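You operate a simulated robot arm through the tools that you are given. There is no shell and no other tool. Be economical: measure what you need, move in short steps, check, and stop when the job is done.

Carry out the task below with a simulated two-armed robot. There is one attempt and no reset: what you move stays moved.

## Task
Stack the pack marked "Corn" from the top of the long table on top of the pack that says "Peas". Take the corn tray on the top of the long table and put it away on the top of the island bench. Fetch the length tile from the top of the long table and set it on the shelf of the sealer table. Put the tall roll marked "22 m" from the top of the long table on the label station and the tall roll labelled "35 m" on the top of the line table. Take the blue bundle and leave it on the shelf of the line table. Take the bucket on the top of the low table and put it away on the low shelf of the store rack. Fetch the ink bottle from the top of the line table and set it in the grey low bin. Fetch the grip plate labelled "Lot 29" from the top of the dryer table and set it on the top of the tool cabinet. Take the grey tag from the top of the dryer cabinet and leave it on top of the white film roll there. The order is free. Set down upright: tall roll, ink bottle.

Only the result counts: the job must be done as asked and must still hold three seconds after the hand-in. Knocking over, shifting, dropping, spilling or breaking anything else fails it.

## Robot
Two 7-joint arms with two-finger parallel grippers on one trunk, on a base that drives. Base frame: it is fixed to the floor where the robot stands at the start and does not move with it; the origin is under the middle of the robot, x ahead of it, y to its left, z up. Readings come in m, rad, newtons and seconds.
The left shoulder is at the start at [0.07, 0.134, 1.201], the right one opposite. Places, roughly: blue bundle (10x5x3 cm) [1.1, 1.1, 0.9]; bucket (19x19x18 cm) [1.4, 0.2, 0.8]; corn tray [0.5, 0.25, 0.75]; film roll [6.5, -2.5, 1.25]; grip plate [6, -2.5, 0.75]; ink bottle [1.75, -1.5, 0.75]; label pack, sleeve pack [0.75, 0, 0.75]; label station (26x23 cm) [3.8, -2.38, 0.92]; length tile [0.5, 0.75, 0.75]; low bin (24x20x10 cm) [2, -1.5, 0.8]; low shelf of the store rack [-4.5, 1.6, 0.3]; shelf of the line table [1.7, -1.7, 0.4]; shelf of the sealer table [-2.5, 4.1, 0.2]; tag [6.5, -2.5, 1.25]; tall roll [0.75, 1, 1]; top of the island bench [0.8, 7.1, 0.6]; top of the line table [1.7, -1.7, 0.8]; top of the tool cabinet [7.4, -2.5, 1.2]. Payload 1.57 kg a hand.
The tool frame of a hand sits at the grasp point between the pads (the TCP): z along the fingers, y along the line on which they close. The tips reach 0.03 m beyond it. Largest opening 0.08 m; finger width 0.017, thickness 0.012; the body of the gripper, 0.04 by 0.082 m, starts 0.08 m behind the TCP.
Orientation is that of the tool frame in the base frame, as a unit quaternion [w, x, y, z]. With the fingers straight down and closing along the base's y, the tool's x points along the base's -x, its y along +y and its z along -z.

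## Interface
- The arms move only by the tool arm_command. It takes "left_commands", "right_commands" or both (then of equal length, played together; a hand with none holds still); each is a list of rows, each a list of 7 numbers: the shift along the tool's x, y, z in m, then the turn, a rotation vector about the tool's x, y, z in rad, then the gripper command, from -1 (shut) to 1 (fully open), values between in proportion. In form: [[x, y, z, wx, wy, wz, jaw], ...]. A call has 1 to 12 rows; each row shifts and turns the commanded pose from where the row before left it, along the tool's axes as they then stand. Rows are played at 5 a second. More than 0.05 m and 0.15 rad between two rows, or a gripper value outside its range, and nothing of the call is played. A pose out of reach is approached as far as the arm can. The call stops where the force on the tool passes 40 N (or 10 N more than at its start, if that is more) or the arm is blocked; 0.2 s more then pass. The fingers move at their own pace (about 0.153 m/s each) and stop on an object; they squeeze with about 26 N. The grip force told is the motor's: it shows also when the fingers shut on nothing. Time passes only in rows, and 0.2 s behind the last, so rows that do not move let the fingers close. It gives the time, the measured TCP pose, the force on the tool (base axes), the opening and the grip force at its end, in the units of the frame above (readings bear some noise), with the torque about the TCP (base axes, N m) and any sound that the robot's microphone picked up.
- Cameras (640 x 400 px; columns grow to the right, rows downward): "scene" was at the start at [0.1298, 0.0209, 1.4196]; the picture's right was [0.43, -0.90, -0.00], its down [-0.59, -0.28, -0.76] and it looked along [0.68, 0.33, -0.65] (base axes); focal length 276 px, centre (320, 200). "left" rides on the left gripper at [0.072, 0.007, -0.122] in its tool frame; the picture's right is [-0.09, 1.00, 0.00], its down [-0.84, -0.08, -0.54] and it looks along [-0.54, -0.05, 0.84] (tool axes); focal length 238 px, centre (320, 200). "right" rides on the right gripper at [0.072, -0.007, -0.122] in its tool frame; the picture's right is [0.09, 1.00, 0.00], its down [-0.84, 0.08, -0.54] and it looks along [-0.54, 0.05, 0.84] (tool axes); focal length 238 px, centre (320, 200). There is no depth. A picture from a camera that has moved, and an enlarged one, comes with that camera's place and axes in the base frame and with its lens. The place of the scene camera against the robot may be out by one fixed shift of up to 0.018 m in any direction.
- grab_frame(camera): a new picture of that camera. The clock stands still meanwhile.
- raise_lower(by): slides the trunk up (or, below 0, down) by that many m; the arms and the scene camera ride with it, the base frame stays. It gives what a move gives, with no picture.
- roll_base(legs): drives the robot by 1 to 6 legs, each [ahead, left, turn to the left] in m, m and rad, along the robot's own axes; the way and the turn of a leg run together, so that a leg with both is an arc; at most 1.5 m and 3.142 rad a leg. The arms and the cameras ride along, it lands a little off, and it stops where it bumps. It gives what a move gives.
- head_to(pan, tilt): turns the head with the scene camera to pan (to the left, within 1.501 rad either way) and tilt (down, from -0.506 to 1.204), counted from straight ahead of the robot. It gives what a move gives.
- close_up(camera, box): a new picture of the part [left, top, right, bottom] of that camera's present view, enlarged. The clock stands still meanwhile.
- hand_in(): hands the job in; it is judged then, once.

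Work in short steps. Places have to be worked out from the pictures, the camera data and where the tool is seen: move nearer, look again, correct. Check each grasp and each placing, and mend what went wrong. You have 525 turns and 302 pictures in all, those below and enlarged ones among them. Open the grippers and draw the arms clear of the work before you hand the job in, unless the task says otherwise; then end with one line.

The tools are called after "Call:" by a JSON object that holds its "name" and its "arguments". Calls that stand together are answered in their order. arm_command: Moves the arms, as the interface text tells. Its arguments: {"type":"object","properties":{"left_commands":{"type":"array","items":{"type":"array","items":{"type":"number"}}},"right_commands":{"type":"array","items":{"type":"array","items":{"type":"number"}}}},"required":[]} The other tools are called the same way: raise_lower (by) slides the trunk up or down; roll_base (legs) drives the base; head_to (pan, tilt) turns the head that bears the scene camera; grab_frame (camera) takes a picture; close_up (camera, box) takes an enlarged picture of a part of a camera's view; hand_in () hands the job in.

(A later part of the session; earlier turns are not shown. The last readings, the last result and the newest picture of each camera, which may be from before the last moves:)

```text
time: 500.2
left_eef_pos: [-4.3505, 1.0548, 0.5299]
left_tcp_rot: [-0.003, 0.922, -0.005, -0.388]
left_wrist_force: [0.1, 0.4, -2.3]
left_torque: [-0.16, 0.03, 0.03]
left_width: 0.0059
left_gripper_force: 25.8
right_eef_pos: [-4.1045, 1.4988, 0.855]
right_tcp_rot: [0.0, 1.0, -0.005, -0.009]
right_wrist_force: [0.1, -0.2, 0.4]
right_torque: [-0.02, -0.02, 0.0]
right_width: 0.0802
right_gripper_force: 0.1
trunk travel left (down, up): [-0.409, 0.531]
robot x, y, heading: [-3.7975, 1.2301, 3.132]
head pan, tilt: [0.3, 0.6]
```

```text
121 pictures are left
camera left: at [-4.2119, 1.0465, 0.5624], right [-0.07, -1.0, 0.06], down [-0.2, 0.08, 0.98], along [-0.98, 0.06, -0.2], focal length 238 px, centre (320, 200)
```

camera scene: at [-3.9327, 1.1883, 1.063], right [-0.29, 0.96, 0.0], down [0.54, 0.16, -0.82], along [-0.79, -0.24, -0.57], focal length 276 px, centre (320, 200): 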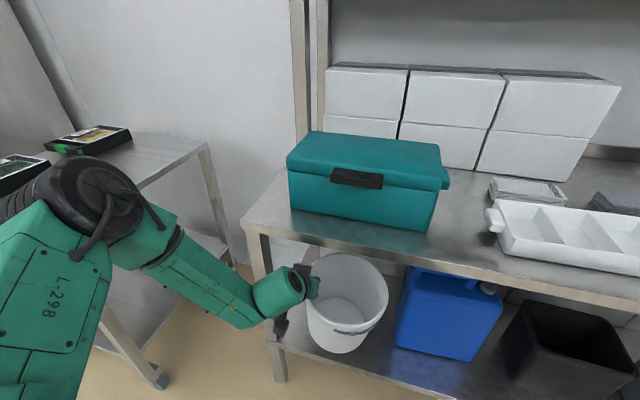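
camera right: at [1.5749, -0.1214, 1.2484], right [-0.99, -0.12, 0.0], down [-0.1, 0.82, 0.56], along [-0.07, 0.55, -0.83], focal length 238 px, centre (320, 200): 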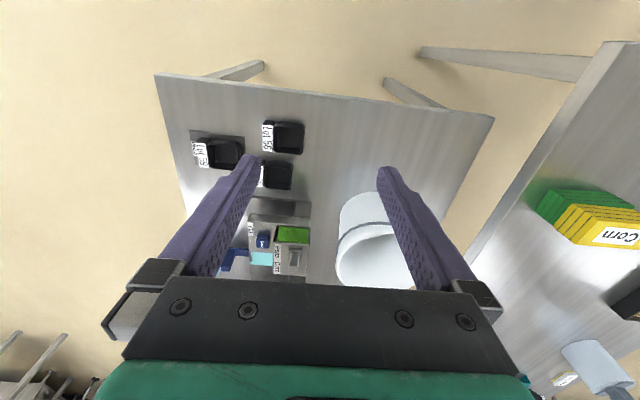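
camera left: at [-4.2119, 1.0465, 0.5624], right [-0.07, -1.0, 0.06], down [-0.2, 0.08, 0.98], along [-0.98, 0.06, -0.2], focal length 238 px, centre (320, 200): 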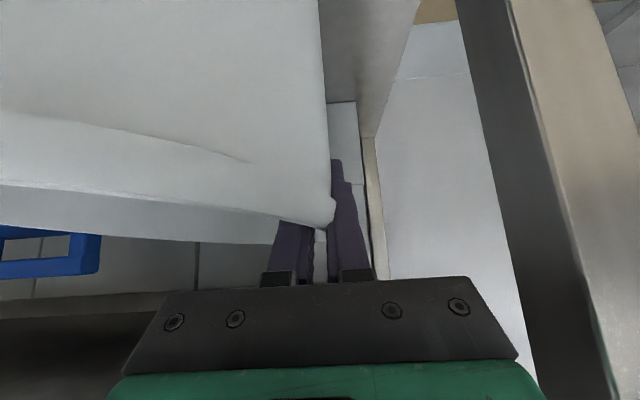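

The shelf's front edge is at x ≈ -4.31, so the bucket must go about 7 cm deeper. I drive ahead 0.07 with a 1 cm left shift.

Call:
{"name": "roll_base", "arguments": {"legs": [[0.07, 0.008, 0]]}}

Call:
{"name": "grab_frame", "arguments": {"camera": "scene"}}

```text
time: 501.3
left_eef_pos: [-4.4114, 1.0495, 0.5247]
left_tcp_rot: [-0.004, 0.924, -0.009, -0.382]
left_wrist_force: [-0.4, -0.3, -2.8]
left_torque: [-0.18, 0.0, -0.03]
left_width: 0.0059
left_gripper_force: 25.8
right_eef_pos: [-4.1715, 1.4916, 0.854]
right_tcp_rot: [0.0, 1.0, -0.004, -0.011]
right_wrist_force: [-0.4, -0.5, -0.3]
right_torque: [-0.01, 0.02, 0.02]
right_width: 0.0799
right_gripper_force: 0.1
trunk travel left (down, up): [-0.409, 0.531]
robot x, y, heading: [-3.8685, 1.2205, 3.134]
head pan, tilt: [0.3, 0.6]
stopped in leg 1: the robot was blocked; the commanded pose is now the measured one
```

```text
120 pictures are left
camera scene: at [-3.9999, 1.181, 1.0631], right [-0.29, 0.96, 0.0], down [0.54, 0.16, -0.82], along [-0.79, -0.24, -0.57], focal length 276 px, centre (320, 200)
```

scene: 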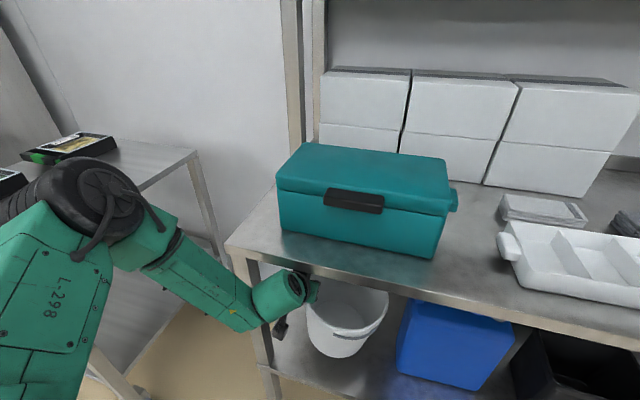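

Something touched (wrist against the upper shelf edge), but the bucket is now deep enough (base front ≈ -4.34). Lowering moves the wrist away; I lower the trunk in steps.

Call:
{"name": "raise_lower", "arguments": {"by": -0.03}}

Call:
{"name": "raise_lower", "arguments": {"by": -0.015}}

Call:
{"name": "grab_frame", "arguments": {"camera": "scene"}}

```text
time: 502.0
left_eef_pos: [-4.4108, 1.0485, 0.4947]
left_tcp_rot: [-0.004, 0.923, -0.008, -0.384]
left_wrist_force: [0.3, -0.4, -1.8]
left_torque: [-0.2, 0.01, 0.04]
left_width: 0.0058
left_gripper_force: 25.9
right_eef_pos: [-4.172, 1.4915, 0.8251]
right_tcp_rot: [0.001, 1.0, -0.005, -0.011]
right_wrist_force: [-0.1, 0.3, -0.5]
right_torque: [0.02, 0.02, 0.03]
right_width: 0.0801
right_gripper_force: 0.0
trunk travel left (down, up): [-0.379, 0.561]
robot x, y, heading: [-3.8698, 1.2232, 3.139]
head pan, tilt: [0.3, 0.6]
```

```text
time: 502.7
left_eef_pos: [-4.4117, 1.05, 0.4793]
left_tcp_rot: [-0.005, 0.924, -0.009, -0.383]
left_wrist_force: [-0.6, 0.3, -2.5]
left_torque: [-0.16, -0.02, -0.03]
left_width: 0.0062
left_gripper_force: 26.0
right_eef_pos: [-4.1713, 1.4921, 0.8098]
right_tcp_rot: [0.0, 1.0, -0.005, -0.01]
right_wrist_force: [-0.3, -0.5, 0.4]
right_torque: [-0.01, -0.01, 0.01]
right_width: 0.0801
right_gripper_force: 0.0
trunk travel left (down, up): [-0.364, 0.576]
robot x, y, heading: [-3.8669, 1.2191, 3.136]
head pan, tilt: [0.3, 0.6]
```

```text
119 pictures are left
camera scene: at [-3.9996, 1.181, 1.0181], right [-0.29, 0.96, 0.0], down [0.54, 0.16, -0.82], along [-0.79, -0.24, -0.57], focal length 276 px, centre (320, 200)
```

scene: 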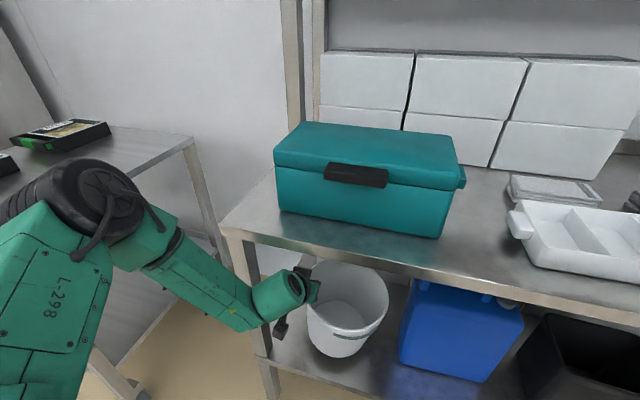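

Continue lowering, watching the force.

Call:
{"name": "raise_lower", "arguments": {"by": -0.01}}

Call:
{"name": "raise_lower", "arguments": {"by": -0.01}}

Call:
{"name": "raise_lower", "arguments": {"by": -0.01}}

```text
time: 503.2
left_eef_pos: [-4.4126, 1.0499, 0.4684]
left_tcp_rot: [-0.005, 0.923, -0.008, -0.384]
left_wrist_force: [0.5, -0.3, -2.9]
left_torque: [-0.16, 0.02, 0.01]
left_width: 0.0054
left_gripper_force: 25.6
right_eef_pos: [-4.1715, 1.4922, 0.8005]
right_tcp_rot: [0.0, 1.0, -0.005, -0.011]
right_wrist_force: [-0.2, -0.3, 0.5]
right_torque: [0.01, -0.04, 0.0]
right_width: 0.0801
right_gripper_force: 0.1
trunk travel left (down, up): [-0.354, 0.586]
robot x, y, heading: [-3.8693, 1.2223, 3.137]
head pan, tilt: [0.3, 0.6]
```

```text
time: 503.8
left_eef_pos: [-4.4114, 1.0494, 0.4603]
left_tcp_rot: [-0.004, 0.924, -0.008, -0.383]
left_wrist_force: [-0.3, 0.5, -2.8]
left_torque: [-0.18, 0.0, -0.05]
left_width: 0.0059
left_gripper_force: 25.8
right_eef_pos: [-4.1721, 1.4912, 0.7888]
right_tcp_rot: [0.0, 1.0, -0.005, -0.011]
right_wrist_force: [0.1, -0.6, -1.1]
right_torque: [0.01, 0.01, -0.03]
right_width: 0.0801
right_gripper_force: 0.0
trunk travel left (down, up): [-0.344, 0.596]
robot x, y, heading: [-3.873, 1.2237, 3.137]
head pan, tilt: [0.3, 0.6]
```

```text
time: 504.4
left_eef_pos: [-4.4114, 1.0509, 0.4501]
left_tcp_rot: [-0.004, 0.923, -0.008, -0.384]
left_wrist_force: [0.7, -0.2, -2.2]
left_torque: [-0.22, -0.02, -0.02]
left_width: 0.0059
left_gripper_force: 26.1
right_eef_pos: [-4.1717, 1.492, 0.7803]
right_tcp_rot: [0.0, 1.0, -0.005, -0.01]
right_wrist_force: [-0.4, 0.3, 0.4]
right_torque: [-0.01, 0.0, 0.03]
right_width: 0.0801
right_gripper_force: 0.1
trunk travel left (down, up): [-0.334, 0.606]
robot x, y, heading: [-3.8683, 1.2238, 3.139]
head pan, tilt: [0.3, 0.6]
```

Call:
{"name": "raise_lower", "arguments": {"by": -0.015}}

Call:
{"name": "raise_lower", "arguments": {"by": -0.015}}

Call:
{"name": "grab_frame", "arguments": {"camera": "scene"}}

Call:
{"name": "grab_frame", "arguments": {"camera": "left"}}

```text
time: 505.0
left_eef_pos: [-4.4119, 1.0486, 0.4368]
left_tcp_rot: [-0.004, 0.923, -0.008, -0.385]
left_wrist_force: [-1.0, -1.9, 3.8]
left_torque: [0.35, -0.11, 0.11]
left_width: 0.006
left_gripper_force: 26.2
right_eef_pos: [-4.1716, 1.4921, 0.7645]
right_tcp_rot: [0.0, 1.0, -0.004, -0.01]
right_wrist_force: [-0.1, 0.1, 0.5]
right_torque: [-0.02, 0.02, -0.01]
right_width: 0.08
right_gripper_force: 0.0
trunk travel left (down, up): [-0.319, 0.621]
robot x, y, heading: [-3.8656, 1.2207, 3.136]
head pan, tilt: [0.3, 0.6]
```

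```text
time: 505.7
left_eef_pos: [-4.4126, 1.0487, 0.4258]
left_tcp_rot: [-0.003, 0.921, -0.008, -0.389]
left_wrist_force: [-6.3, -8.0, 27.0]
left_torque: [0.55, -0.97, -0.07]
left_width: 0.0083
left_gripper_force: 26.1
right_eef_pos: [-4.1701, 1.493, 0.7513]
right_tcp_rot: [0.001, 1.0, -0.005, -0.011]
right_wrist_force: [0.0, 0.5, 0.1]
right_torque: [0.01, 0.03, -0.04]
right_width: 0.08
right_gripper_force: 0.1
trunk travel left (down, up): [-0.304, 0.636]
robot x, y, heading: [-3.8689, 1.2203, 3.139]
head pan, tilt: [0.3, 0.6]
```

```text
118 pictures are left
camera scene: at [-3.9968, 1.1814, 0.9589], right [-0.29, 0.96, 0.0], down [0.54, 0.16, -0.83], along [-0.79, -0.24, -0.56], focal length 276 px, centre (320, 200)
```

scene: 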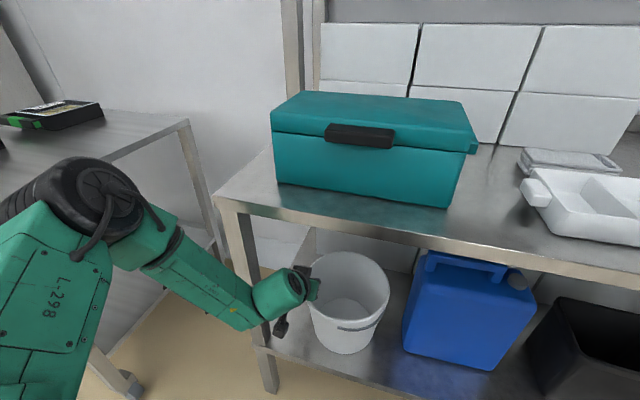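

```text
117 pictures are left
camera left: at [-4.2753, 1.0394, 0.4582], right [-0.08, -0.99, 0.07], down [-0.19, 0.08, 0.98], along [-0.98, 0.06, -0.2], focal length 238 px, centre (320, 200)
```

left: 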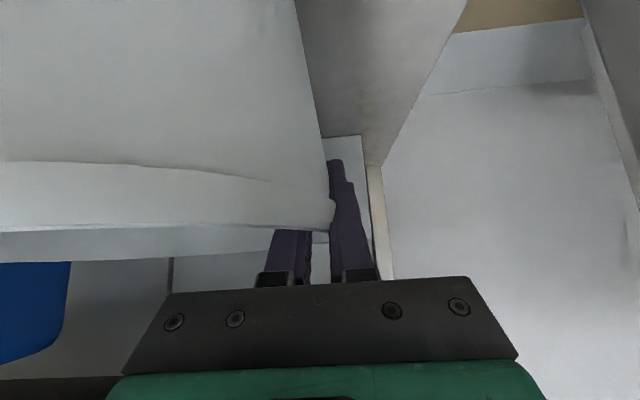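

The bucket is on the shelf (z ≈ 0.28), its base inside the front edge. I ease 8 mm and open slowly.

Call:
{"name": "raise_lower", "arguments": {"by": 0.008}}

Call:
{"name": "arm_command", "arguments": {"left_commands": [[0, 0, 0, 0, 0, 0, -0.6], [0, 0, 0, 0, 0, 0, -0.3], [0, 0, 0, 0, 0, 0, 0.1], [0, 0, 0, 0, 0, 0, 0.3], [0, 0, 0, 0, 0, 0, 0.3]]}}

Call:
{"name": "grab_frame", "arguments": {"camera": "left"}}

Call:
{"name": "grab_frame", "arguments": {"camera": "scene"}}

```text
time: 506.2
left_eef_pos: [-4.4104, 1.0487, 0.4267]
left_tcp_rot: [-0.006, 0.924, -0.01, -0.381]
left_wrist_force: [1.4, 0.2, 1.1]
left_torque: [0.35, -0.4, -0.04]
left_width: 0.0078
left_gripper_force: 25.5
right_eef_pos: [-4.1705, 1.4913, 0.7579]
right_tcp_rot: [0.0, 1.0, -0.004, -0.01]
right_wrist_force: [0.0, -0.1, -0.6]
right_torque: [-0.01, 0.01, 0.0]
right_width: 0.0798
right_gripper_force: 0.0
trunk travel left (down, up): [-0.312, 0.628]
robot x, y, heading: [-3.869, 1.2212, 3.134]
head pan, tilt: [0.3, 0.6]
```

```text
time: 507.4
left_eef_pos: [-4.4124, 1.0489, 0.4271]
left_tcp_rot: [-0.004, 0.924, -0.008, -0.383]
left_wrist_force: [-0.2, 1.0, 0.7]
left_torque: [-0.02, 0.0, 0.01]
left_width: 0.0519
left_gripper_force: 0.0
right_eef_pos: [-4.172, 1.4917, 0.7581]
right_tcp_rot: [0.0, 1.0, -0.004, -0.011]
right_wrist_force: [0.1, 0.1, 0.0]
right_torque: [0.02, 0.01, -0.01]
right_width: 0.08
right_gripper_force: 0.0
trunk travel left (down, up): [-0.312, 0.628]
robot x, y, heading: [-3.8691, 1.2245, 3.136]
head pan, tilt: [0.3, 0.6]
```

```text
116 pictures are left
camera left: at [-4.2739, 1.0396, 0.4629], right [-0.08, -0.99, 0.06], down [-0.21, 0.08, 0.98], along [-0.98, 0.07, -0.21], focal length 238 px, centre (320, 200)
```

left: 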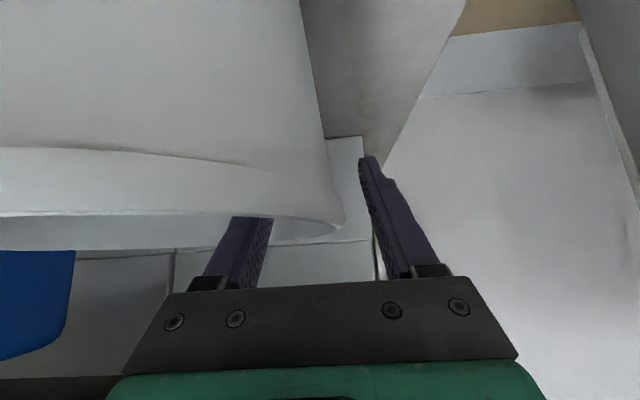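

```text
115 pictures are left
camera scene: at [-3.9995, 1.1811, 0.9662], right [-0.29, 0.96, 0.0], down [0.54, 0.16, -0.82], along [-0.79, -0.24, -0.57], focal length 276 px, centre (320, 200)
```

scene: 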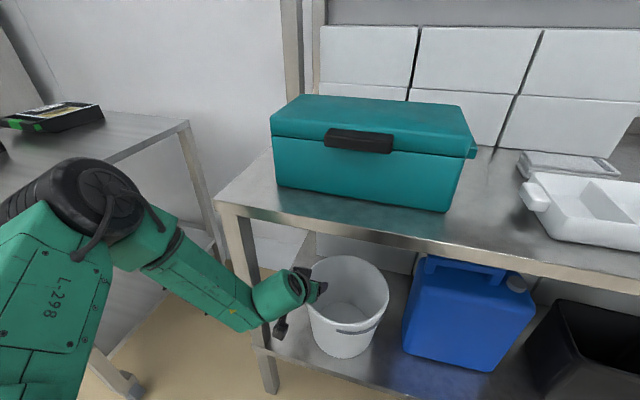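

Bucket stands level. I raise 6 cm, then withdraw up and back along the fingers, and back the base out.

Call:
{"name": "raise_lower", "arguments": {"by": 0.06}}

Call:
{"name": "arm_command", "arguments": {"left_commands": [[0, 0, -0.015, 0, 0, 0, 0.3], [0, 0, -0.02, 0, 0, 0, 0.3], [0, 0, -0.03, 0, 0, 0, 0.3]]}}

Call:
{"name": "grab_frame", "arguments": {"camera": "left"}}

```text
time: 508.4
left_eef_pos: [-4.4116, 1.049, 0.4874]
left_tcp_rot: [-0.003, 0.924, -0.008, -0.383]
left_wrist_force: [-0.1, 0.8, 0.3]
left_torque: [-0.01, 0.02, -0.01]
left_width: 0.0522
left_gripper_force: 0.1
right_eef_pos: [-4.1719, 1.4925, 0.8173]
right_tcp_rot: [0.0, 1.0, -0.004, -0.01]
right_wrist_force: [-0.2, -0.2, 0.7]
right_torque: [0.04, 0.0, 0.01]
right_width: 0.0802
right_gripper_force: 0.1
trunk travel left (down, up): [-0.372, 0.568]
robot x, y, heading: [-3.8627, 1.2219, 3.137]
head pan, tilt: [0.3, 0.6]
```

```text
time: 509.2
left_eef_pos: [-4.3661, 1.0463, 0.5352]
left_tcp_rot: [-0.004, 0.924, -0.009, -0.383]
left_wrist_force: [0.0, -0.1, 0.3]
left_torque: [0.03, 0.0, 0.0]
left_width: 0.0519
left_gripper_force: 0.0
right_eef_pos: [-4.1711, 1.4918, 0.8173]
right_tcp_rot: [0.0, 1.0, -0.005, -0.011]
right_wrist_force: [-0.4, 0.0, 0.5]
right_torque: [0.02, 0.03, 0.01]
right_width: 0.0801
right_gripper_force: 0.0
trunk travel left (down, up): [-0.372, 0.568]
robot x, y, heading: [-3.8651, 1.2222, 3.138]
head pan, tilt: [0.3, 0.6]
```

```text
114 pictures are left
camera left: at [-4.2276, 1.0374, 0.5697], right [-0.08, -0.99, 0.06], down [-0.21, 0.08, 0.98], along [-0.98, 0.07, -0.21], focal length 238 px, centre (320, 200)
```

left: 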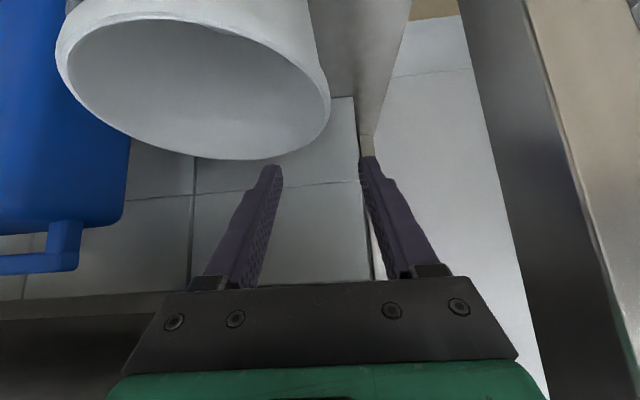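

Clear of the rim. Back out and check the bucket; then straighten the hand and raise the trunk.

Call:
{"name": "roll_base", "arguments": {"legs": [[-0.7, 0, 0]]}}

Call:
{"name": "grab_frame", "arguments": {"camera": "scene"}}

Call:
{"name": "arm_command", "arguments": {"left_commands": [[0, 0, 0, 0, 0.131, 0, 1], [0, 0, 0, 0, 0.131, 0, 1], [0, 0, 0, 0, 0.131, 0, 1], [0, 0, 0, 0, 0.131, 0, 1], [0, 0, 0, 0, 0.131, 0, 1], [0, 0, 0, 0, 0.131, 0, 1], [0, 0, 0, 0, 0, 0, 1]]}}

Call:
{"name": "raise_lower", "arguments": {"by": 0.4}}

Call:
{"name": "roll_base", "arguments": {"legs": [[0, 0, 1.571], [0, 0, 1.571], [1.5, 0, 0], [1.3, 0.0, 0]]}}

Call:
{"name": "head_to", "arguments": {"pan": 0.0, "tilt": 0.5}}

Call:
{"name": "grab_frame", "arguments": {"camera": "scene"}}

```text
time: 513.1
left_eef_pos: [-3.6587, 1.0424, 0.5339]
left_tcp_rot: [-0.003, 0.924, -0.006, -0.383]
left_wrist_force: [-0.3, -0.2, -0.1]
left_torque: [0.0, -0.02, -0.01]
left_width: 0.052
left_gripper_force: 0.2
right_eef_pos: [-3.4649, 1.4882, 0.8205]
right_tcp_rot: [0.0, 1.0, -0.002, -0.011]
right_wrist_force: [-0.3, -0.2, -0.2]
right_torque: [0.0, 0.0, 0.0]
right_width: 0.0801
right_gripper_force: 0.2
trunk travel left (down, up): [-0.372, 0.568]
robot x, y, heading: [-3.1581, 1.2193, 3.139]
head pan, tilt: [0.3, 0.6]
```

```text
113 pictures are left
camera scene: at [-3.2929, 1.1783, 1.0262], right [-0.3, 0.96, 0.0], down [0.54, 0.17, -0.83], along [-0.79, -0.24, -0.56], focal length 276 px, centre (320, 200)
```

scene: 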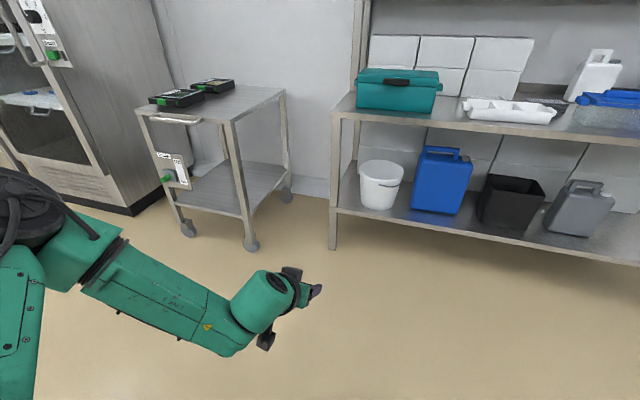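

```text
time: 514.7
left_eef_pos: [-3.6591, 1.0436, 0.5352]
left_tcp_rot: [0.0, 1.0, -0.007, 0.001]
left_wrist_force: [-1.0, -0.5, -0.3]
left_torque: [0.01, 0.0, 0.0]
left_width: 0.08
left_gripper_force: 0.1
right_eef_pos: [-3.4665, 1.4888, 0.8167]
right_tcp_rot: [0.0, 1.0, -0.002, -0.01]
right_wrist_force: [0.0, 0.5, 0.3]
right_torque: [0.02, 0.06, 0.0]
right_width: 0.08
right_gripper_force: 0.1
trunk travel left (down, up): [-0.372, 0.568]
robot x, y, heading: [-3.161, 1.2204, 3.143]
head pan, tilt: [0.3, 0.6]
```

```text
time: 518.5
left_eef_pos: [-3.6596, 1.0425, 0.9338]
left_tcp_rot: [0.0, 1.0, -0.007, 0.0]
left_wrist_force: [-0.9, 1.0, -0.1]
left_torque: [0.0, 0.01, 0.0]
left_width: 0.0802
left_gripper_force: 0.0
right_eef_pos: [-3.4678, 1.489, 1.2178]
right_tcp_rot: [0.0, 1.0, -0.002, -0.011]
right_wrist_force: [0.9, -0.2, -0.4]
right_torque: [0.0, -0.03, 0.01]
right_width: 0.0803
right_gripper_force: 0.0
trunk travel left (down, up): [-0.772, 0.168]
robot x, y, heading: [-3.163, 1.2188, 3.143]
head pan, tilt: [0.3, 0.6]
```

```text
time: 539.7
left_eef_pos: [0.1492, 1.2284, 0.9351]
left_tcp_rot: [0.0, 0.034, 0.999, 0.0]
left_wrist_force: [-0.1, 0.3, -0.7]
left_torque: [0.0, 0.03, -0.01]
left_width: 0.0804
left_gripper_force: 0.0
right_eef_pos: [-0.0675, 0.7934, 1.2185]
right_tcp_rot: [0.01, 0.031, 0.999, 0.0]
right_wrist_force: [-0.1, -0.4, -0.7]
right_torque: [0.01, -0.01, 0.0]
right_width: 0.0799
right_gripper_force: 0.0
trunk travel left (down, up): [-0.772, 0.168]
robot x, y, heading: [-0.3571, 1.0765, -0.06]
head pan, tilt: [0.3, 0.6]
```

```text
time: 540.5
left_eef_pos: [0.1471, 1.2288, 0.9344]
left_tcp_rot: [-0.001, 0.035, 0.999, -0.001]
left_wrist_force: [0.6, 0.4, -0.2]
left_torque: [0.01, 0.01, 0.03]
left_width: 0.08
left_gripper_force: 0.1
right_eef_pos: [-0.0683, 0.7934, 1.219]
right_tcp_rot: [0.01, 0.031, 0.999, 0.0]
right_wrist_force: [-0.3, 0.6, -0.5]
right_torque: [0.0, -0.01, 0.03]
right_width: 0.0799
right_gripper_force: 0.1
trunk travel left (down, up): [-0.772, 0.168]
robot x, y, heading: [-0.3579, 1.0837, -0.061]
head pan, tilt: [0.0, 0.499]
```

```text
112 pictures are left
camera scene: at [-0.2132, 1.0553, 1.4352], right [-0.06, -1.0, 0.0], down [-0.48, 0.03, -0.88], along [0.88, -0.05, -0.48], focal length 276 px, centre (320, 200)
```

scene: 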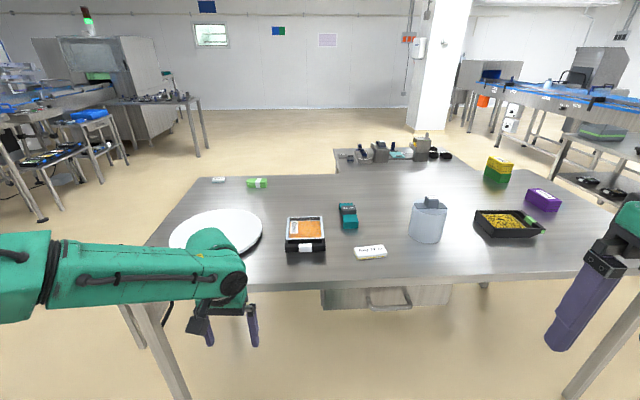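

Bucket rests on the low shelf. Tile is near (0.49, 0.855), corn tray near (0.61, 0.325). I raise the left hand, fix heading and move to (0.05, 0.58) to reach both.

Call:
{"name": "arm_command", "arguments": {"left_commands": [[0, 0, -0.045, 0, 0, 0, 1], [0, 0, -0.045, 0, 0, 0, 1], [0, 0, -0.045, 0, 0, 0, 1], [0, 0, -0.045, 0, 0, 0, 1]]}}

Call:
{"name": "roll_base", "arguments": {"legs": [[0, -0.5, 0.06], [0.38, 0, 0]]}}

Call:
{"name": "head_to", "arguments": {"pan": 0.0, "tilt": 0.75}}

Call:
{"name": "grab_frame", "arguments": {"camera": "scene"}}

Call:
{"name": "grab_frame", "arguments": {"camera": "left"}}

Call:
{"name": "grab_frame", "arguments": {"camera": "right"}}

```text
time: 541.5
left_eef_pos: [0.1479, 1.2268, 1.1156]
left_tcp_rot: [0.0, 0.034, 0.999, 0.0]
left_wrist_force: [0.4, 0.1, -0.5]
left_torque: [0.02, 0.0, -0.01]
left_width: 0.0798
left_gripper_force: 0.0
right_eef_pos: [-0.0698, 0.7919, 1.2186]
right_tcp_rot: [0.011, 0.03, 0.999, 0.0]
right_wrist_force: [-0.1, -0.2, 0.5]
right_torque: [0.02, 0.01, -0.02]
right_width: 0.0799
right_gripper_force: 0.0
trunk travel left (down, up): [-0.772, 0.168]
robot x, y, heading: [-0.3567, 1.076, -0.056]
head pan, tilt: [0.0, 0.499]
```

```text
time: 546.5
left_eef_pos: [0.5022, 0.7531, 1.1151]
left_tcp_rot: [0.001, 0.008, 1.0, 0.0]
left_wrist_force: [0.5, -0.5, -0.2]
left_torque: [0.01, -0.02, 0.02]
left_width: 0.08
left_gripper_force: 0.0
right_eef_pos: [0.3115, 0.3072, 1.2187]
right_tcp_rot: [0.01, 0.002, 1.0, 0.0]
right_wrist_force: [-0.2, 0.3, 0.2]
right_torque: [-0.02, -0.01, -0.04]
right_width: 0.0801
right_gripper_force: 0.0
trunk travel left (down, up): [-0.772, 0.168]
robot x, y, heading: [0.006, 0.5725, -0.002]
head pan, tilt: [0.0, 0.499]
```

```text
time: 547.2
left_eef_pos: [0.5042, 0.7522, 1.1139]
left_tcp_rot: [0.0, 0.006, 1.0, -0.001]
left_wrist_force: [0.9, -0.1, 0.5]
left_torque: [-0.01, -0.01, 0.05]
left_width: 0.08
left_gripper_force: 0.1
right_eef_pos: [0.3132, 0.3068, 1.2177]
right_tcp_rot: [0.009, 0.002, 1.0, 0.0]
right_wrist_force: [1.5, 0.3, 0.0]
right_torque: [0.04, 0.0, -0.02]
right_width: 0.08
right_gripper_force: 0.0
trunk travel left (down, up): [-0.772, 0.168]
robot x, y, heading: [0.01, 0.574, 0.002]
head pan, tilt: [0.0, 0.75]
```

```text
111 pictures are left
camera scene: at [0.1446, 0.5601, 1.4133], right [0.0, -1.0, 0.0], down [-0.68, 0.0, -0.73], along [0.73, 0.0, -0.68], focal length 276 px, centre (320, 200)
```

scene: 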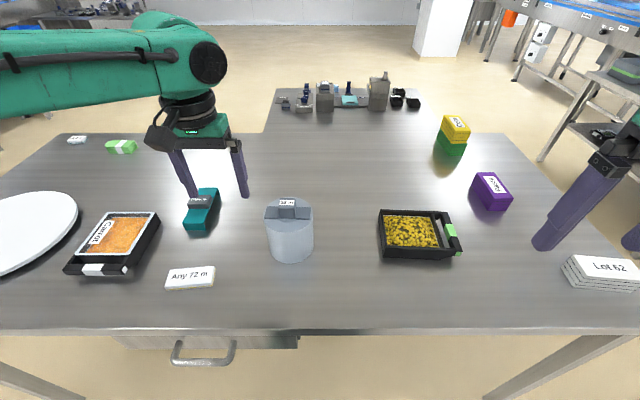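

```text
110 pictures are left
camera left: at [0.434, 0.7598, 1.2356], right [0.11, 0.99, 0.0], down [0.84, -0.09, 0.54], along [0.54, -0.06, -0.84], focal length 238 px, centre (320, 200)
```

left: 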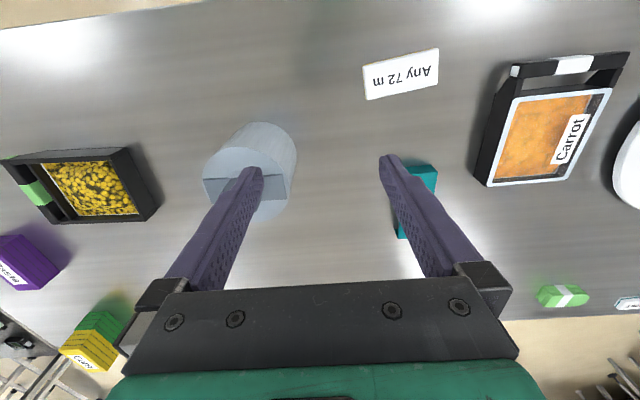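

```text
109 pictures are left
camera right: at [0.2395, 0.3013, 1.3373], right [-0.09, 1.0, 0.0], down [0.83, 0.07, 0.56], along [0.56, 0.05, -0.83], focal length 238 px, centre (320, 200)
```

right: 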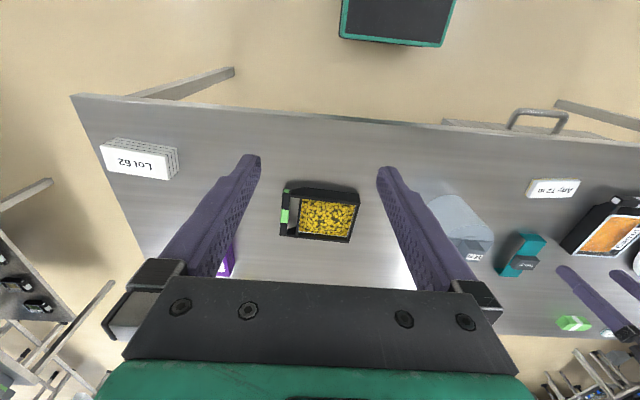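

I enlarge the tray and tile views to plan the grasps.

Call:
{"name": "close_up", "arguments": {"camera": "scene", "box": [365, 195, 475, 270]}}

Call:
{"name": "close_up", "arguments": {"camera": "left", "box": [0, 130, 180, 240]}}

Call:
{"name": "close_up", "arguments": {"camera": "right", "box": [265, 170, 375, 255]}}

```text
5.33 times, centred on (420, 232) of scene
camera zoom: at [0.1446, 0.5601, 1.4133], right [0.0, -1.0, 0.0], down [-0.68, 0.0, -0.73], along [0.73, 0.0, -0.68], focal length 1474 px, centre (-213, 27)
```

zoom: 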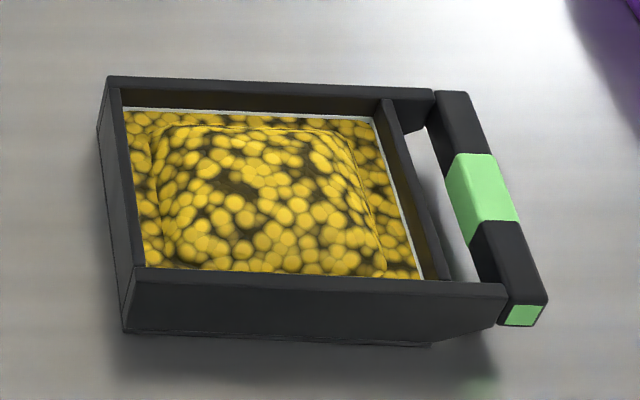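

```text
3.56 times, centred on (90, 185) of left
camera zoom: at [0.434, 0.7598, 1.2356], right [0.11, 0.99, 0.0], down [0.84, -0.09, 0.54], along [0.54, -0.06, -0.84], focal length 848 px, centre (1138, 253)
```

zoom: 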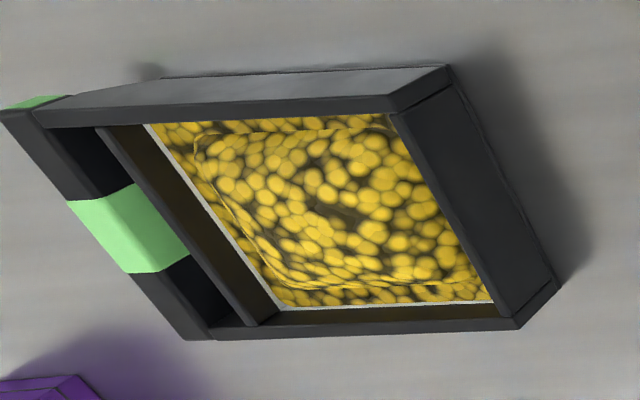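

```text
4.71 times, centred on (320, 212) of right
camera zoom: at [0.2395, 0.3013, 1.3373], right [-0.09, 1.0, 0.0], down [0.83, 0.07, 0.56], along [0.56, 0.05, -0.83], focal length 1122 px, centre (320, 141)
```

zoom: 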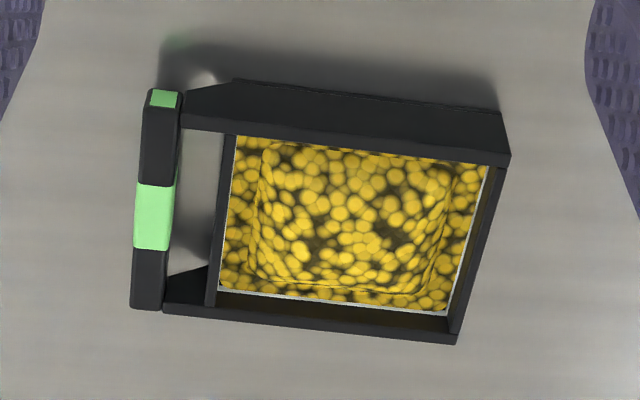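

The tray has a handle bar with a green grip at its -y end — I'll grasp that with the right hand (closing along y). First the tile: turn the left wrist by 1.39 rad to close across it.

Call:
{"name": "arm_command", "arguments": {"left_commands": [[0, 0, 0, 0, 0, 0.1393, 1], [0, 0, 0, 0, 0, 0.1393, 1], [0, 0, 0, 0, 0, 0.1393, 1], [0, 0, 0, 0, 0, 0.1393, 1], [0, 0, 0, 0, 0, 0.1393, 1], [0, 0, 0, 0, 0, 0.1393, 1], [0, 0, 0, 0, 0, 0.1393, 1], [0, 0, 0, 0, 0, 0.1393, 1], [0, 0, 0, 0, 0, 0.1393, 1], [0, 0, 0, 0, 0, 0.1393, 1], [0, 0, 0, 0, 0, 0, 1]]}}

```text
time: 549.6
left_eef_pos: [0.5043, 0.7511, 1.1138]
left_tcp_rot: [0.0, 0.648, 0.762, -0.001]
left_wrist_force: [0.2, 0.5, 0.2]
left_torque: [0.01, 0.01, -0.03]
left_width: 0.0798
left_gripper_force: 0.0
right_eef_pos: [0.3133, 0.3075, 1.2184]
right_tcp_rot: [0.011, 0.002, 1.0, 0.001]
right_wrist_force: [0.2, -1.1, -0.2]
right_torque: [-0.01, -0.01, -0.02]
right_width: 0.0799
right_gripper_force: 0.2
trunk travel left (down, up): [-0.772, 0.168]
robot x, y, heading: [0.0073, 0.5785, -0.0]
head pan, tilt: [0.0, 0.75]
```

Now over the tile.

Call:
{"name": "arm_command", "arguments": {"left_commands": [[0.039, -0.0023, 0.03, 0, 0, 0, 1], [0.039, -0.0023, 0.03, 0, 0, 0, 1], [0.039, -0.0023, 0.03, 0, 0, 0, 1]]}}

Call:
{"name": "grab_frame", "arguments": {"camera": "left"}}

```text
time: 550.5
left_eef_pos: [0.4764, 0.8671, 1.0244]
left_tcp_rot: [0.001, 0.647, 0.763, 0.0]
left_wrist_force: [-0.1, 0.5, -0.5]
left_torque: [-0.01, -0.01, -0.05]
left_width: 0.0802
left_gripper_force: 0.1
right_eef_pos: [0.3134, 0.3077, 1.2185]
right_tcp_rot: [0.01, 0.002, 1.0, 0.0]
right_wrist_force: [-0.5, 0.0, -0.5]
right_torque: [-0.02, -0.03, -0.05]
right_width: 0.0801
right_gripper_force: 0.0
trunk travel left (down, up): [-0.772, 0.168]
robot x, y, heading: [0.0088, 0.5747, -0.005]
head pan, tilt: [0.0, 0.75]
```

```text
105 pictures are left
camera left: at [0.4734, 0.9398, 1.1455], right [1.0, 0.07, 0.0], down [0.06, -0.84, 0.54], along [0.04, -0.54, -0.84], focal length 238 px, centre (320, 200)
```

left: 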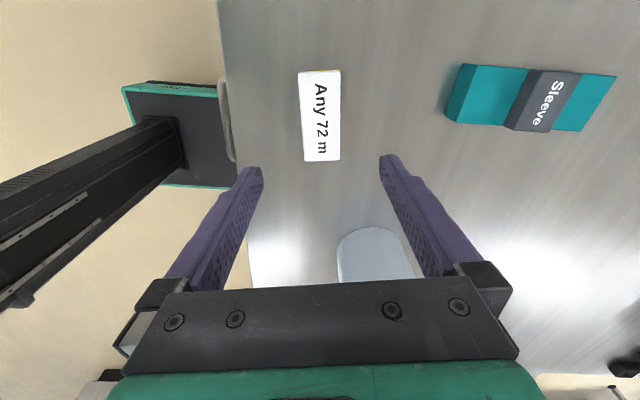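

Aligned. Descend to TCP z 0.886, close, lift.

Call:
{"name": "arm_command", "arguments": {"left_commands": [[0.007, 0.003, 0.045, 0, 0, 0, 1], [0, 0, 0.045, 0, 0, 0, 1], [0, 0, 0.04, 0, 0, 0, 1], [0, 0, 0.0085, 0, 0, 0, 1], [0, 0, 0, 0, 0, 0, -1], [0, 0, 0, 0, 0, 0, -1], [0, 0, 0, 0, 0, 0, -1], [0, 0, -0.04, 0, 0, 0, -1], [0, 0, -0.045, 0, 0, 0, -1], [0, 0, -0.045, 0, 0, 0, -1], [0, 0, -0.045, 0, 0, 0, -1]]}}

Call:
{"name": "grab_frame", "arguments": {"camera": "left"}}

```text
time: 552.9
left_eef_pos: [0.4798, 0.875, 1.0596]
left_tcp_rot: [0.0, 0.647, 0.763, -0.001]
left_wrist_force: [0.0, -0.9, 0.1]
left_torque: [0.03, 0.01, 0.0]
left_width: 0.0441
left_gripper_force: 25.9
right_eef_pos: [0.3124, 0.3072, 1.2175]
right_tcp_rot: [0.011, 0.001, 1.0, 0.002]
right_wrist_force: [0.3, 0.3, -0.1]
right_torque: [0.02, 0.01, 0.0]
right_width: 0.0799
right_gripper_force: 0.0
trunk travel left (down, up): [-0.772, 0.168]
robot x, y, heading: [0.0081, 0.573, -0.001]
head pan, tilt: [0.0, 0.75]
```

```text
104 pictures are left
camera left: at [0.4759, 0.9464, 1.1824], right [1.0, 0.07, 0.0], down [0.06, -0.84, 0.54], along [0.04, -0.54, -0.84], focal length 238 px, centre (320, 200)
```

left: 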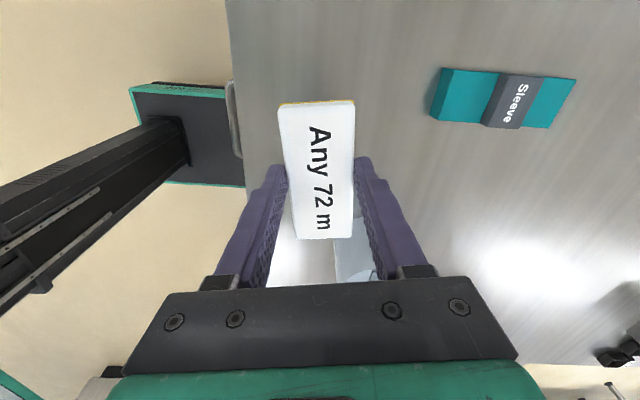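

Tile held. I turn the left wrist back, then drive 9 cm closer and bring the right hand over the tray's handle at about (0.595, 0.248).

Call:
{"name": "arm_command", "arguments": {"left_commands": [[0, 0, -0.02, 0, 0, -0.1393, -1], [0, 0, -0.02, 0, 0, -0.1393, -1], [0, 0, 0, 0, 0, -0.1393, -1], [0, 0, 0, 0, 0, -0.1393, -1], [0, 0, 0, 0, 0, -0.1393, -1], [0, 0, 0, 0, 0, -0.1393, -1], [0, 0, 0, 0, 0, -0.1393, -1], [0, 0, 0, 0, 0, -0.1393, -1], [0, 0, 0, 0, 0, -0.1393, -1], [0, 0, 0, 0, 0, -0.1393, -1]], "right_commands": [[-0.04, -0.015, 0, 0, 0, 0, 1], [-0.04, -0.015, 0, 0, 0, 0, 1], [-0.04, -0.015, 0, 0, 0, 0, 1], [-0.04, -0.013, 0, 0, 0, 0, 1], [-0.035, 0, 0.02, 0, 0, 0, 1], [0, 0, 0.04, 0, 0, 0, 1], [0, 0, 0.04, 0, 0, 0, 1], [0, 0, 0.0, 0, 0, 0, 1], [0, 0, 0, 0, 0, 0, 1], [0, 0, 0, 0, 0, 0, 1]]}}

Call:
{"name": "roll_base", "arguments": {"legs": [[0.09, 0, 0]]}}

Call:
{"name": "grab_frame", "arguments": {"camera": "right"}}

```text
time: 555.0
left_eef_pos: [0.4805, 0.8734, 1.1004]
left_tcp_rot: [0.001, 0.005, 1.0, 0.0]
left_wrist_force: [1.3, -0.1, -1.3]
left_torque: [0.01, -0.01, -0.01]
left_width: 0.0438
left_gripper_force: 26.5
right_eef_pos: [0.4946, 0.2642, 1.114]
right_tcp_rot: [0.011, 0.002, 1.0, 0.0]
right_wrist_force: [-0.3, 0.1, 0.2]
right_torque: [0.01, 0.0, 0.04]
right_width: 0.0799
right_gripper_force: 0.0
right hand out of reach, approached as far as the arm can: row 4, 5
trunk travel left (down, up): [-0.772, 0.168]
robot x, y, heading: [0.005, 0.5791, -0.002]
head pan, tilt: [0.0, 0.75]
```

```text
time: 556.1
left_eef_pos: [0.5664, 0.8736, 1.102]
left_tcp_rot: [0.001, 0.008, 1.0, -0.001]
left_wrist_force: [-0.2, 0.2, -0.5]
left_torque: [-0.01, -0.06, 0.01]
left_width: 0.0437
left_gripper_force: 26.1
right_eef_pos: [0.5788, 0.2623, 1.1159]
right_tcp_rot: [0.012, 0.003, 1.0, 0.0]
right_wrist_force: [-0.2, 0.1, 0.2]
right_torque: [-0.01, 0.0, -0.01]
right_width: 0.0799
right_gripper_force: 0.0
trunk travel left (down, up): [-0.772, 0.168]
robot x, y, heading: [0.093, 0.5718, -0.003]
head pan, tilt: [0.0, 0.75]
```

```text
103 pictures are left
camera right: at [0.5049, 0.2581, 1.2342], right [-0.09, 1.0, 0.0], down [0.82, 0.07, 0.56], along [0.56, 0.05, -0.83], focal length 238 px, centre (320, 200)
```

right: 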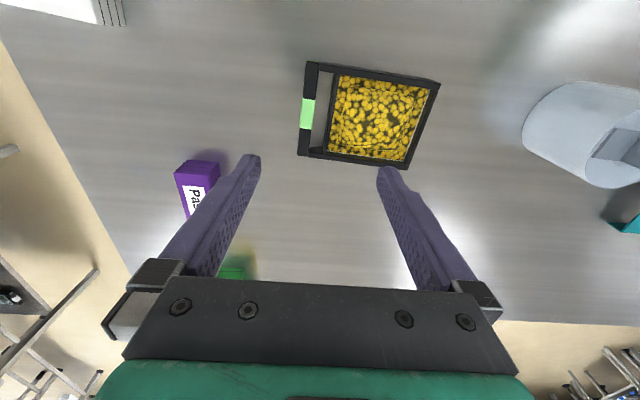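

Handle bar centre (0.596, 0.247), 2.4 cm wide with a ~2 cm gap to the tray wall. I preset the jaw to ~3.6 cm, centre over it and come down to just above.

Call:
{"name": "arm_command", "arguments": {"right_commands": [[-0.017, -0.015, 0.03, 0, 0, 0, -0.08], [0, 0, 0.04, 0, 0, 0, -0.08], [0, 0, 0.04, 0, 0, 0, -0.08], [0, 0, 0.03, 0, 0, 0, -0.08], [0, 0, 0.02, 0, 0, 0, -0.08], [0, 0, 0, 0, 0, 0, -0.08]]}}

Call:
{"name": "grab_frame", "arguments": {"camera": "right"}}

```text
time: 557.5
left_eef_pos: [0.5706, 0.8735, 1.1004]
left_tcp_rot: [0.001, 0.008, 1.0, 0.0]
left_wrist_force: [0.6, -0.2, -0.1]
left_torque: [0.02, 0.0, -0.01]
left_width: 0.0439
left_gripper_force: 25.7
right_eef_pos: [0.6019, 0.2482, 0.9551]
right_tcp_rot: [0.011, 0.003, 1.0, 0.0]
right_wrist_force: [0.7, 0.3, 0.4]
right_torque: [-0.01, -0.03, 0.01]
right_width: 0.0367
right_gripper_force: 0.1
trunk travel left (down, up): [-0.772, 0.168]
robot x, y, heading: [0.0958, 0.5717, -0.007]
head pan, tilt: [0.0, 0.75]
```

```text
102 pictures are left
camera right: at [0.5276, 0.243, 1.0746], right [-0.09, 1.0, 0.0], down [0.83, 0.07, 0.56], along [0.56, 0.05, -0.83], focal length 238 px, centre (320, 200)
```

right: 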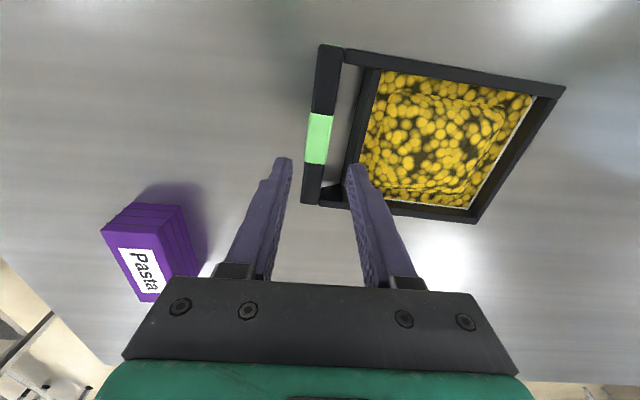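

I zoom to measure the gap between bar and wall.

Call:
{"name": "close_up", "arguments": {"camera": "right", "box": [270, 30, 410, 220]}}

```text
2.11 times, centred on (340, 125) of right
camera zoom: at [0.5276, 0.243, 1.0746], right [-0.09, 1.0, 0.0], down [0.83, 0.07, 0.56], along [0.56, 0.05, -0.83], focal length 502 px, centre (278, 358)
```

zoom: 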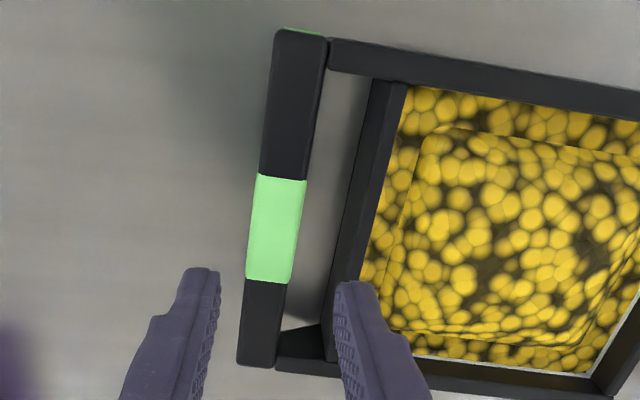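

The gap is ~14.5 mm for a 12 mm finger, so I need millimetre alignment. I set the jaw to 5 cm, place the inner finger over the gap's centre, align yaw, and come lower to compare visually.

Call:
{"name": "arm_command", "arguments": {"right_commands": [[0.006, -0.014, 0, 0, 0, 0.038, 0.25], [0, 0, 0.012, 0, 0, 0, 0.25], [0, 0, 0.01, 0, 0, 0, 0.25], [0, 0, 0, 0, 0, 0, 0.25]]}}

Call:
{"name": "close_up", "arguments": {"camera": "right", "box": [250, 60, 430, 230]}}

```text
time: 558.5
left_eef_pos: [0.5693, 0.8729, 1.1004]
left_tcp_rot: [0.001, 0.007, 1.0, 0.0]
left_wrist_force: [0.1, -0.1, 0.2]
left_torque: [0.0, 0.01, -0.01]
left_width: 0.0434
left_gripper_force: 26.0
right_eef_pos: [0.5962, 0.2364, 0.9326]
right_tcp_rot: [0.01, 0.022, 1.0, 0.001]
right_wrist_force: [0.4, -0.6, -0.8]
right_torque: [-0.03, 0.02, 0.02]
right_width: 0.0498
right_gripper_force: 0.1
trunk travel left (down, up): [-0.772, 0.168]
robot x, y, heading: [0.0965, 0.576, -0.005]
head pan, tilt: [0.0, 0.75]
```

```text
2.35 times, centred on (340, 145) of right
camera zoom: at [0.5218, 0.2324, 1.0504], right [-0.05, 1.0, 0.0], down [0.83, 0.04, 0.56], along [0.56, 0.03, -0.83], focal length 561 px, centre (273, 329)
```

zoom: 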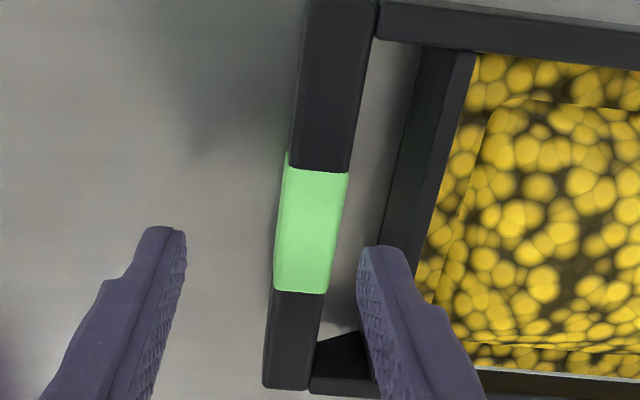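

The inner finger lines up with the gap to about 1 mm. I descend in small steps, watching force.

Call:
{"name": "arm_command", "arguments": {"right_commands": [[0, -0.001, 0.008, 0, 0, 0, 0.25], [0, 0, 0.008, 0, 0, 0, 0.25], [0, 0, 0.006, 0, 0, 0, 0.25]]}}

Call:
{"name": "close_up", "arguments": {"camera": "right", "box": [250, 60, 430, 230]}}

```text
time: 559.4
left_eef_pos: [0.5688, 0.873, 1.1007]
left_tcp_rot: [0.0, 0.008, 1.0, 0.0]
left_wrist_force: [0.1, -0.2, -0.4]
left_torque: [0.0, -0.02, 0.02]
left_width: 0.0439
left_gripper_force: 25.6
right_eef_pos: [0.5969, 0.2343, 0.9089]
right_tcp_rot: [0.011, 0.021, 1.0, 0.0]
right_wrist_force: [-0.4, -0.3, 0.8]
right_torque: [-0.01, -0.02, 0.06]
right_width: 0.0499
right_gripper_force: 0.0
trunk travel left (down, up): [-0.772, 0.168]
robot x, y, heading: [0.0921, 0.5744, -0.003]
head pan, tilt: [0.0, 0.75]
```

```text
2.35 times, centred on (340, 145) of right
camera zoom: at [0.5224, 0.2305, 1.0293], right [-0.05, 1.0, 0.0], down [0.83, 0.04, 0.56], along [0.56, 0.03, -0.83], focal length 561 px, centre (273, 329)
```

zoom: 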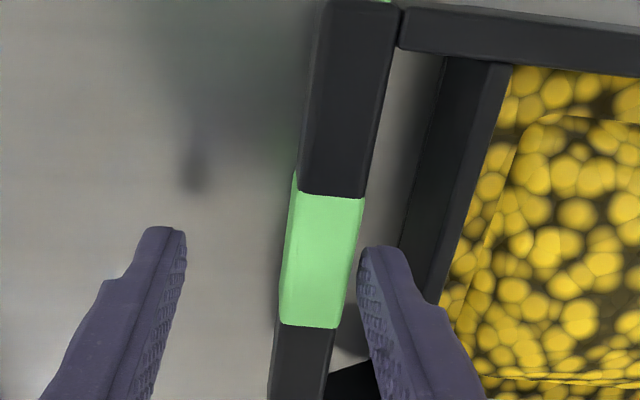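

Finger tip is just entering; no force yet. Continue 4 mm at a time.

Call:
{"name": "arm_command", "arguments": {"right_commands": [[0, 0, 0.004, 0, 0, 0, 0.25], [0, 0, 0.004, 0, 0, 0, 0.25]]}}

Call:
{"name": "close_up", "arguments": {"camera": "right", "box": [250, 60, 430, 230]}}

```text
time: 560.0
left_eef_pos: [0.569, 0.8722, 1.1007]
left_tcp_rot: [0.0, 0.009, 1.0, -0.001]
left_wrist_force: [0.0, -0.3, -0.2]
left_torque: [-0.01, 0.0, 0.0]
left_width: 0.0438
left_gripper_force: 25.5
right_eef_pos: [0.5973, 0.2335, 0.9016]
right_tcp_rot: [0.011, 0.022, 1.0, 0.0]
right_wrist_force: [0.8, 0.1, 0.6]
right_torque: [-0.02, -0.01, 0.0]
right_width: 0.0499
right_gripper_force: 0.0
trunk travel left (down, up): [-0.772, 0.168]
robot x, y, heading: [0.0971, 0.5738, -0.007]
head pan, tilt: [0.0, 0.75]
```

```text
2.35 times, centred on (340, 145) of right
camera zoom: at [0.5229, 0.2304, 1.0214], right [-0.05, 1.0, 0.0], down [0.83, 0.04, 0.56], along [0.56, 0.03, -0.83], focal length 561 px, centre (273, 329)
```

zoom: 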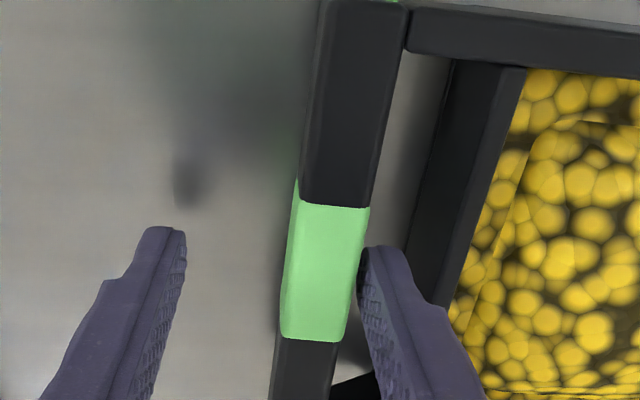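

Slight bias toward the bar; shift 1 mm toward the wall and go on.

Call:
{"name": "arm_command", "arguments": {"right_commands": [[0, 0.0012, 0.003, 0, 0, 0, 0.25], [0, 0, 0.004, 0, 0, 0, 0.25], [0, 0, 0.004, 0, 0, 0, 0.25]]}}

Call:
{"name": "close_up", "arguments": {"camera": "right", "box": [250, 60, 430, 230]}}

```text
time: 560.8
left_eef_pos: [0.5688, 0.8731, 1.1]
left_tcp_rot: [0.0, 0.008, 1.0, 0.0]
left_wrist_force: [0.1, 0.0, 0.0]
left_torque: [-0.02, 0.0, -0.01]
left_width: 0.0437
left_gripper_force: 26.2
right_eef_pos: [0.598, 0.2341, 0.8917]
right_tcp_rot: [0.01, 0.022, 1.0, 0.001]
right_wrist_force: [0.0, -1.1, -0.2]
right_torque: [0.01, 0.02, 0.0]
right_width: 0.05
right_gripper_force: 0.1
trunk travel left (down, up): [-0.772, 0.168]
robot x, y, heading: [0.0939, 0.5785, -0.003]
head pan, tilt: [0.0, 0.75]
```

```text
2.35 times, centred on (340, 145) of right
camera zoom: at [0.523, 0.232, 1.0114], right [-0.05, 1.0, 0.0], down [0.83, 0.04, 0.56], along [0.56, 0.03, -0.83], focal length 561 px, centre (273, 329)
```

zoom: 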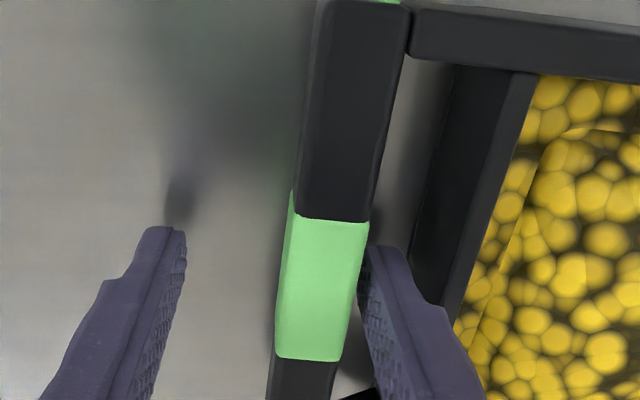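

No contact; the finger is in the gap. 4 mm more and close.

Call:
{"name": "arm_command", "arguments": {"right_commands": [[0, 0, 0.004, 0, 0, 0, 0.25], [0, 0, 0, 0, 0, 0, -0.2], [0, 0, 0, 0, 0, 0, -1], [0, 0, 0, 0, 0, 0, -1], [0, 0, 0, 0, 0, 0, -1]]}}

Call:
{"name": "grab_frame", "arguments": {"camera": "right"}}

```text
time: 562.0
left_eef_pos: [0.5695, 0.8724, 1.101]
left_tcp_rot: [0.0, 0.008, 1.0, -0.001]
left_wrist_force: [-0.3, -1.1, -0.3]
left_torque: [-0.02, 0.02, 0.01]
left_width: 0.0438
left_gripper_force: 26.1
right_eef_pos: [0.5963, 0.2353, 0.8884]
right_tcp_rot: [0.011, 0.023, 1.0, 0.001]
right_wrist_force: [0.4, 1.6, 0.6]
right_torque: [-0.03, 0.21, -0.08]
right_width: 0.0176
right_gripper_force: 26.1
trunk travel left (down, up): [-0.772, 0.168]
robot x, y, heading: [0.0959, 0.5741, -0.0]
head pan, tilt: [0.0, 0.75]
```

```text
96 pictures are left
camera right: at [0.5228, 0.2326, 1.0073], right [-0.05, 1.0, 0.0], down [0.83, 0.04, 0.56], along [0.56, 0.03, -0.83], focal length 238 px, centre (320, 200)
```

right: 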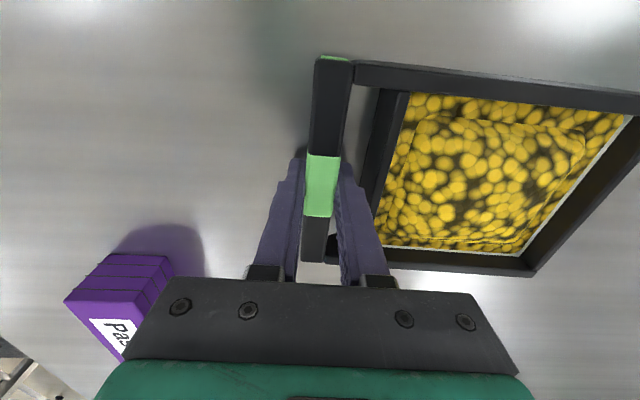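

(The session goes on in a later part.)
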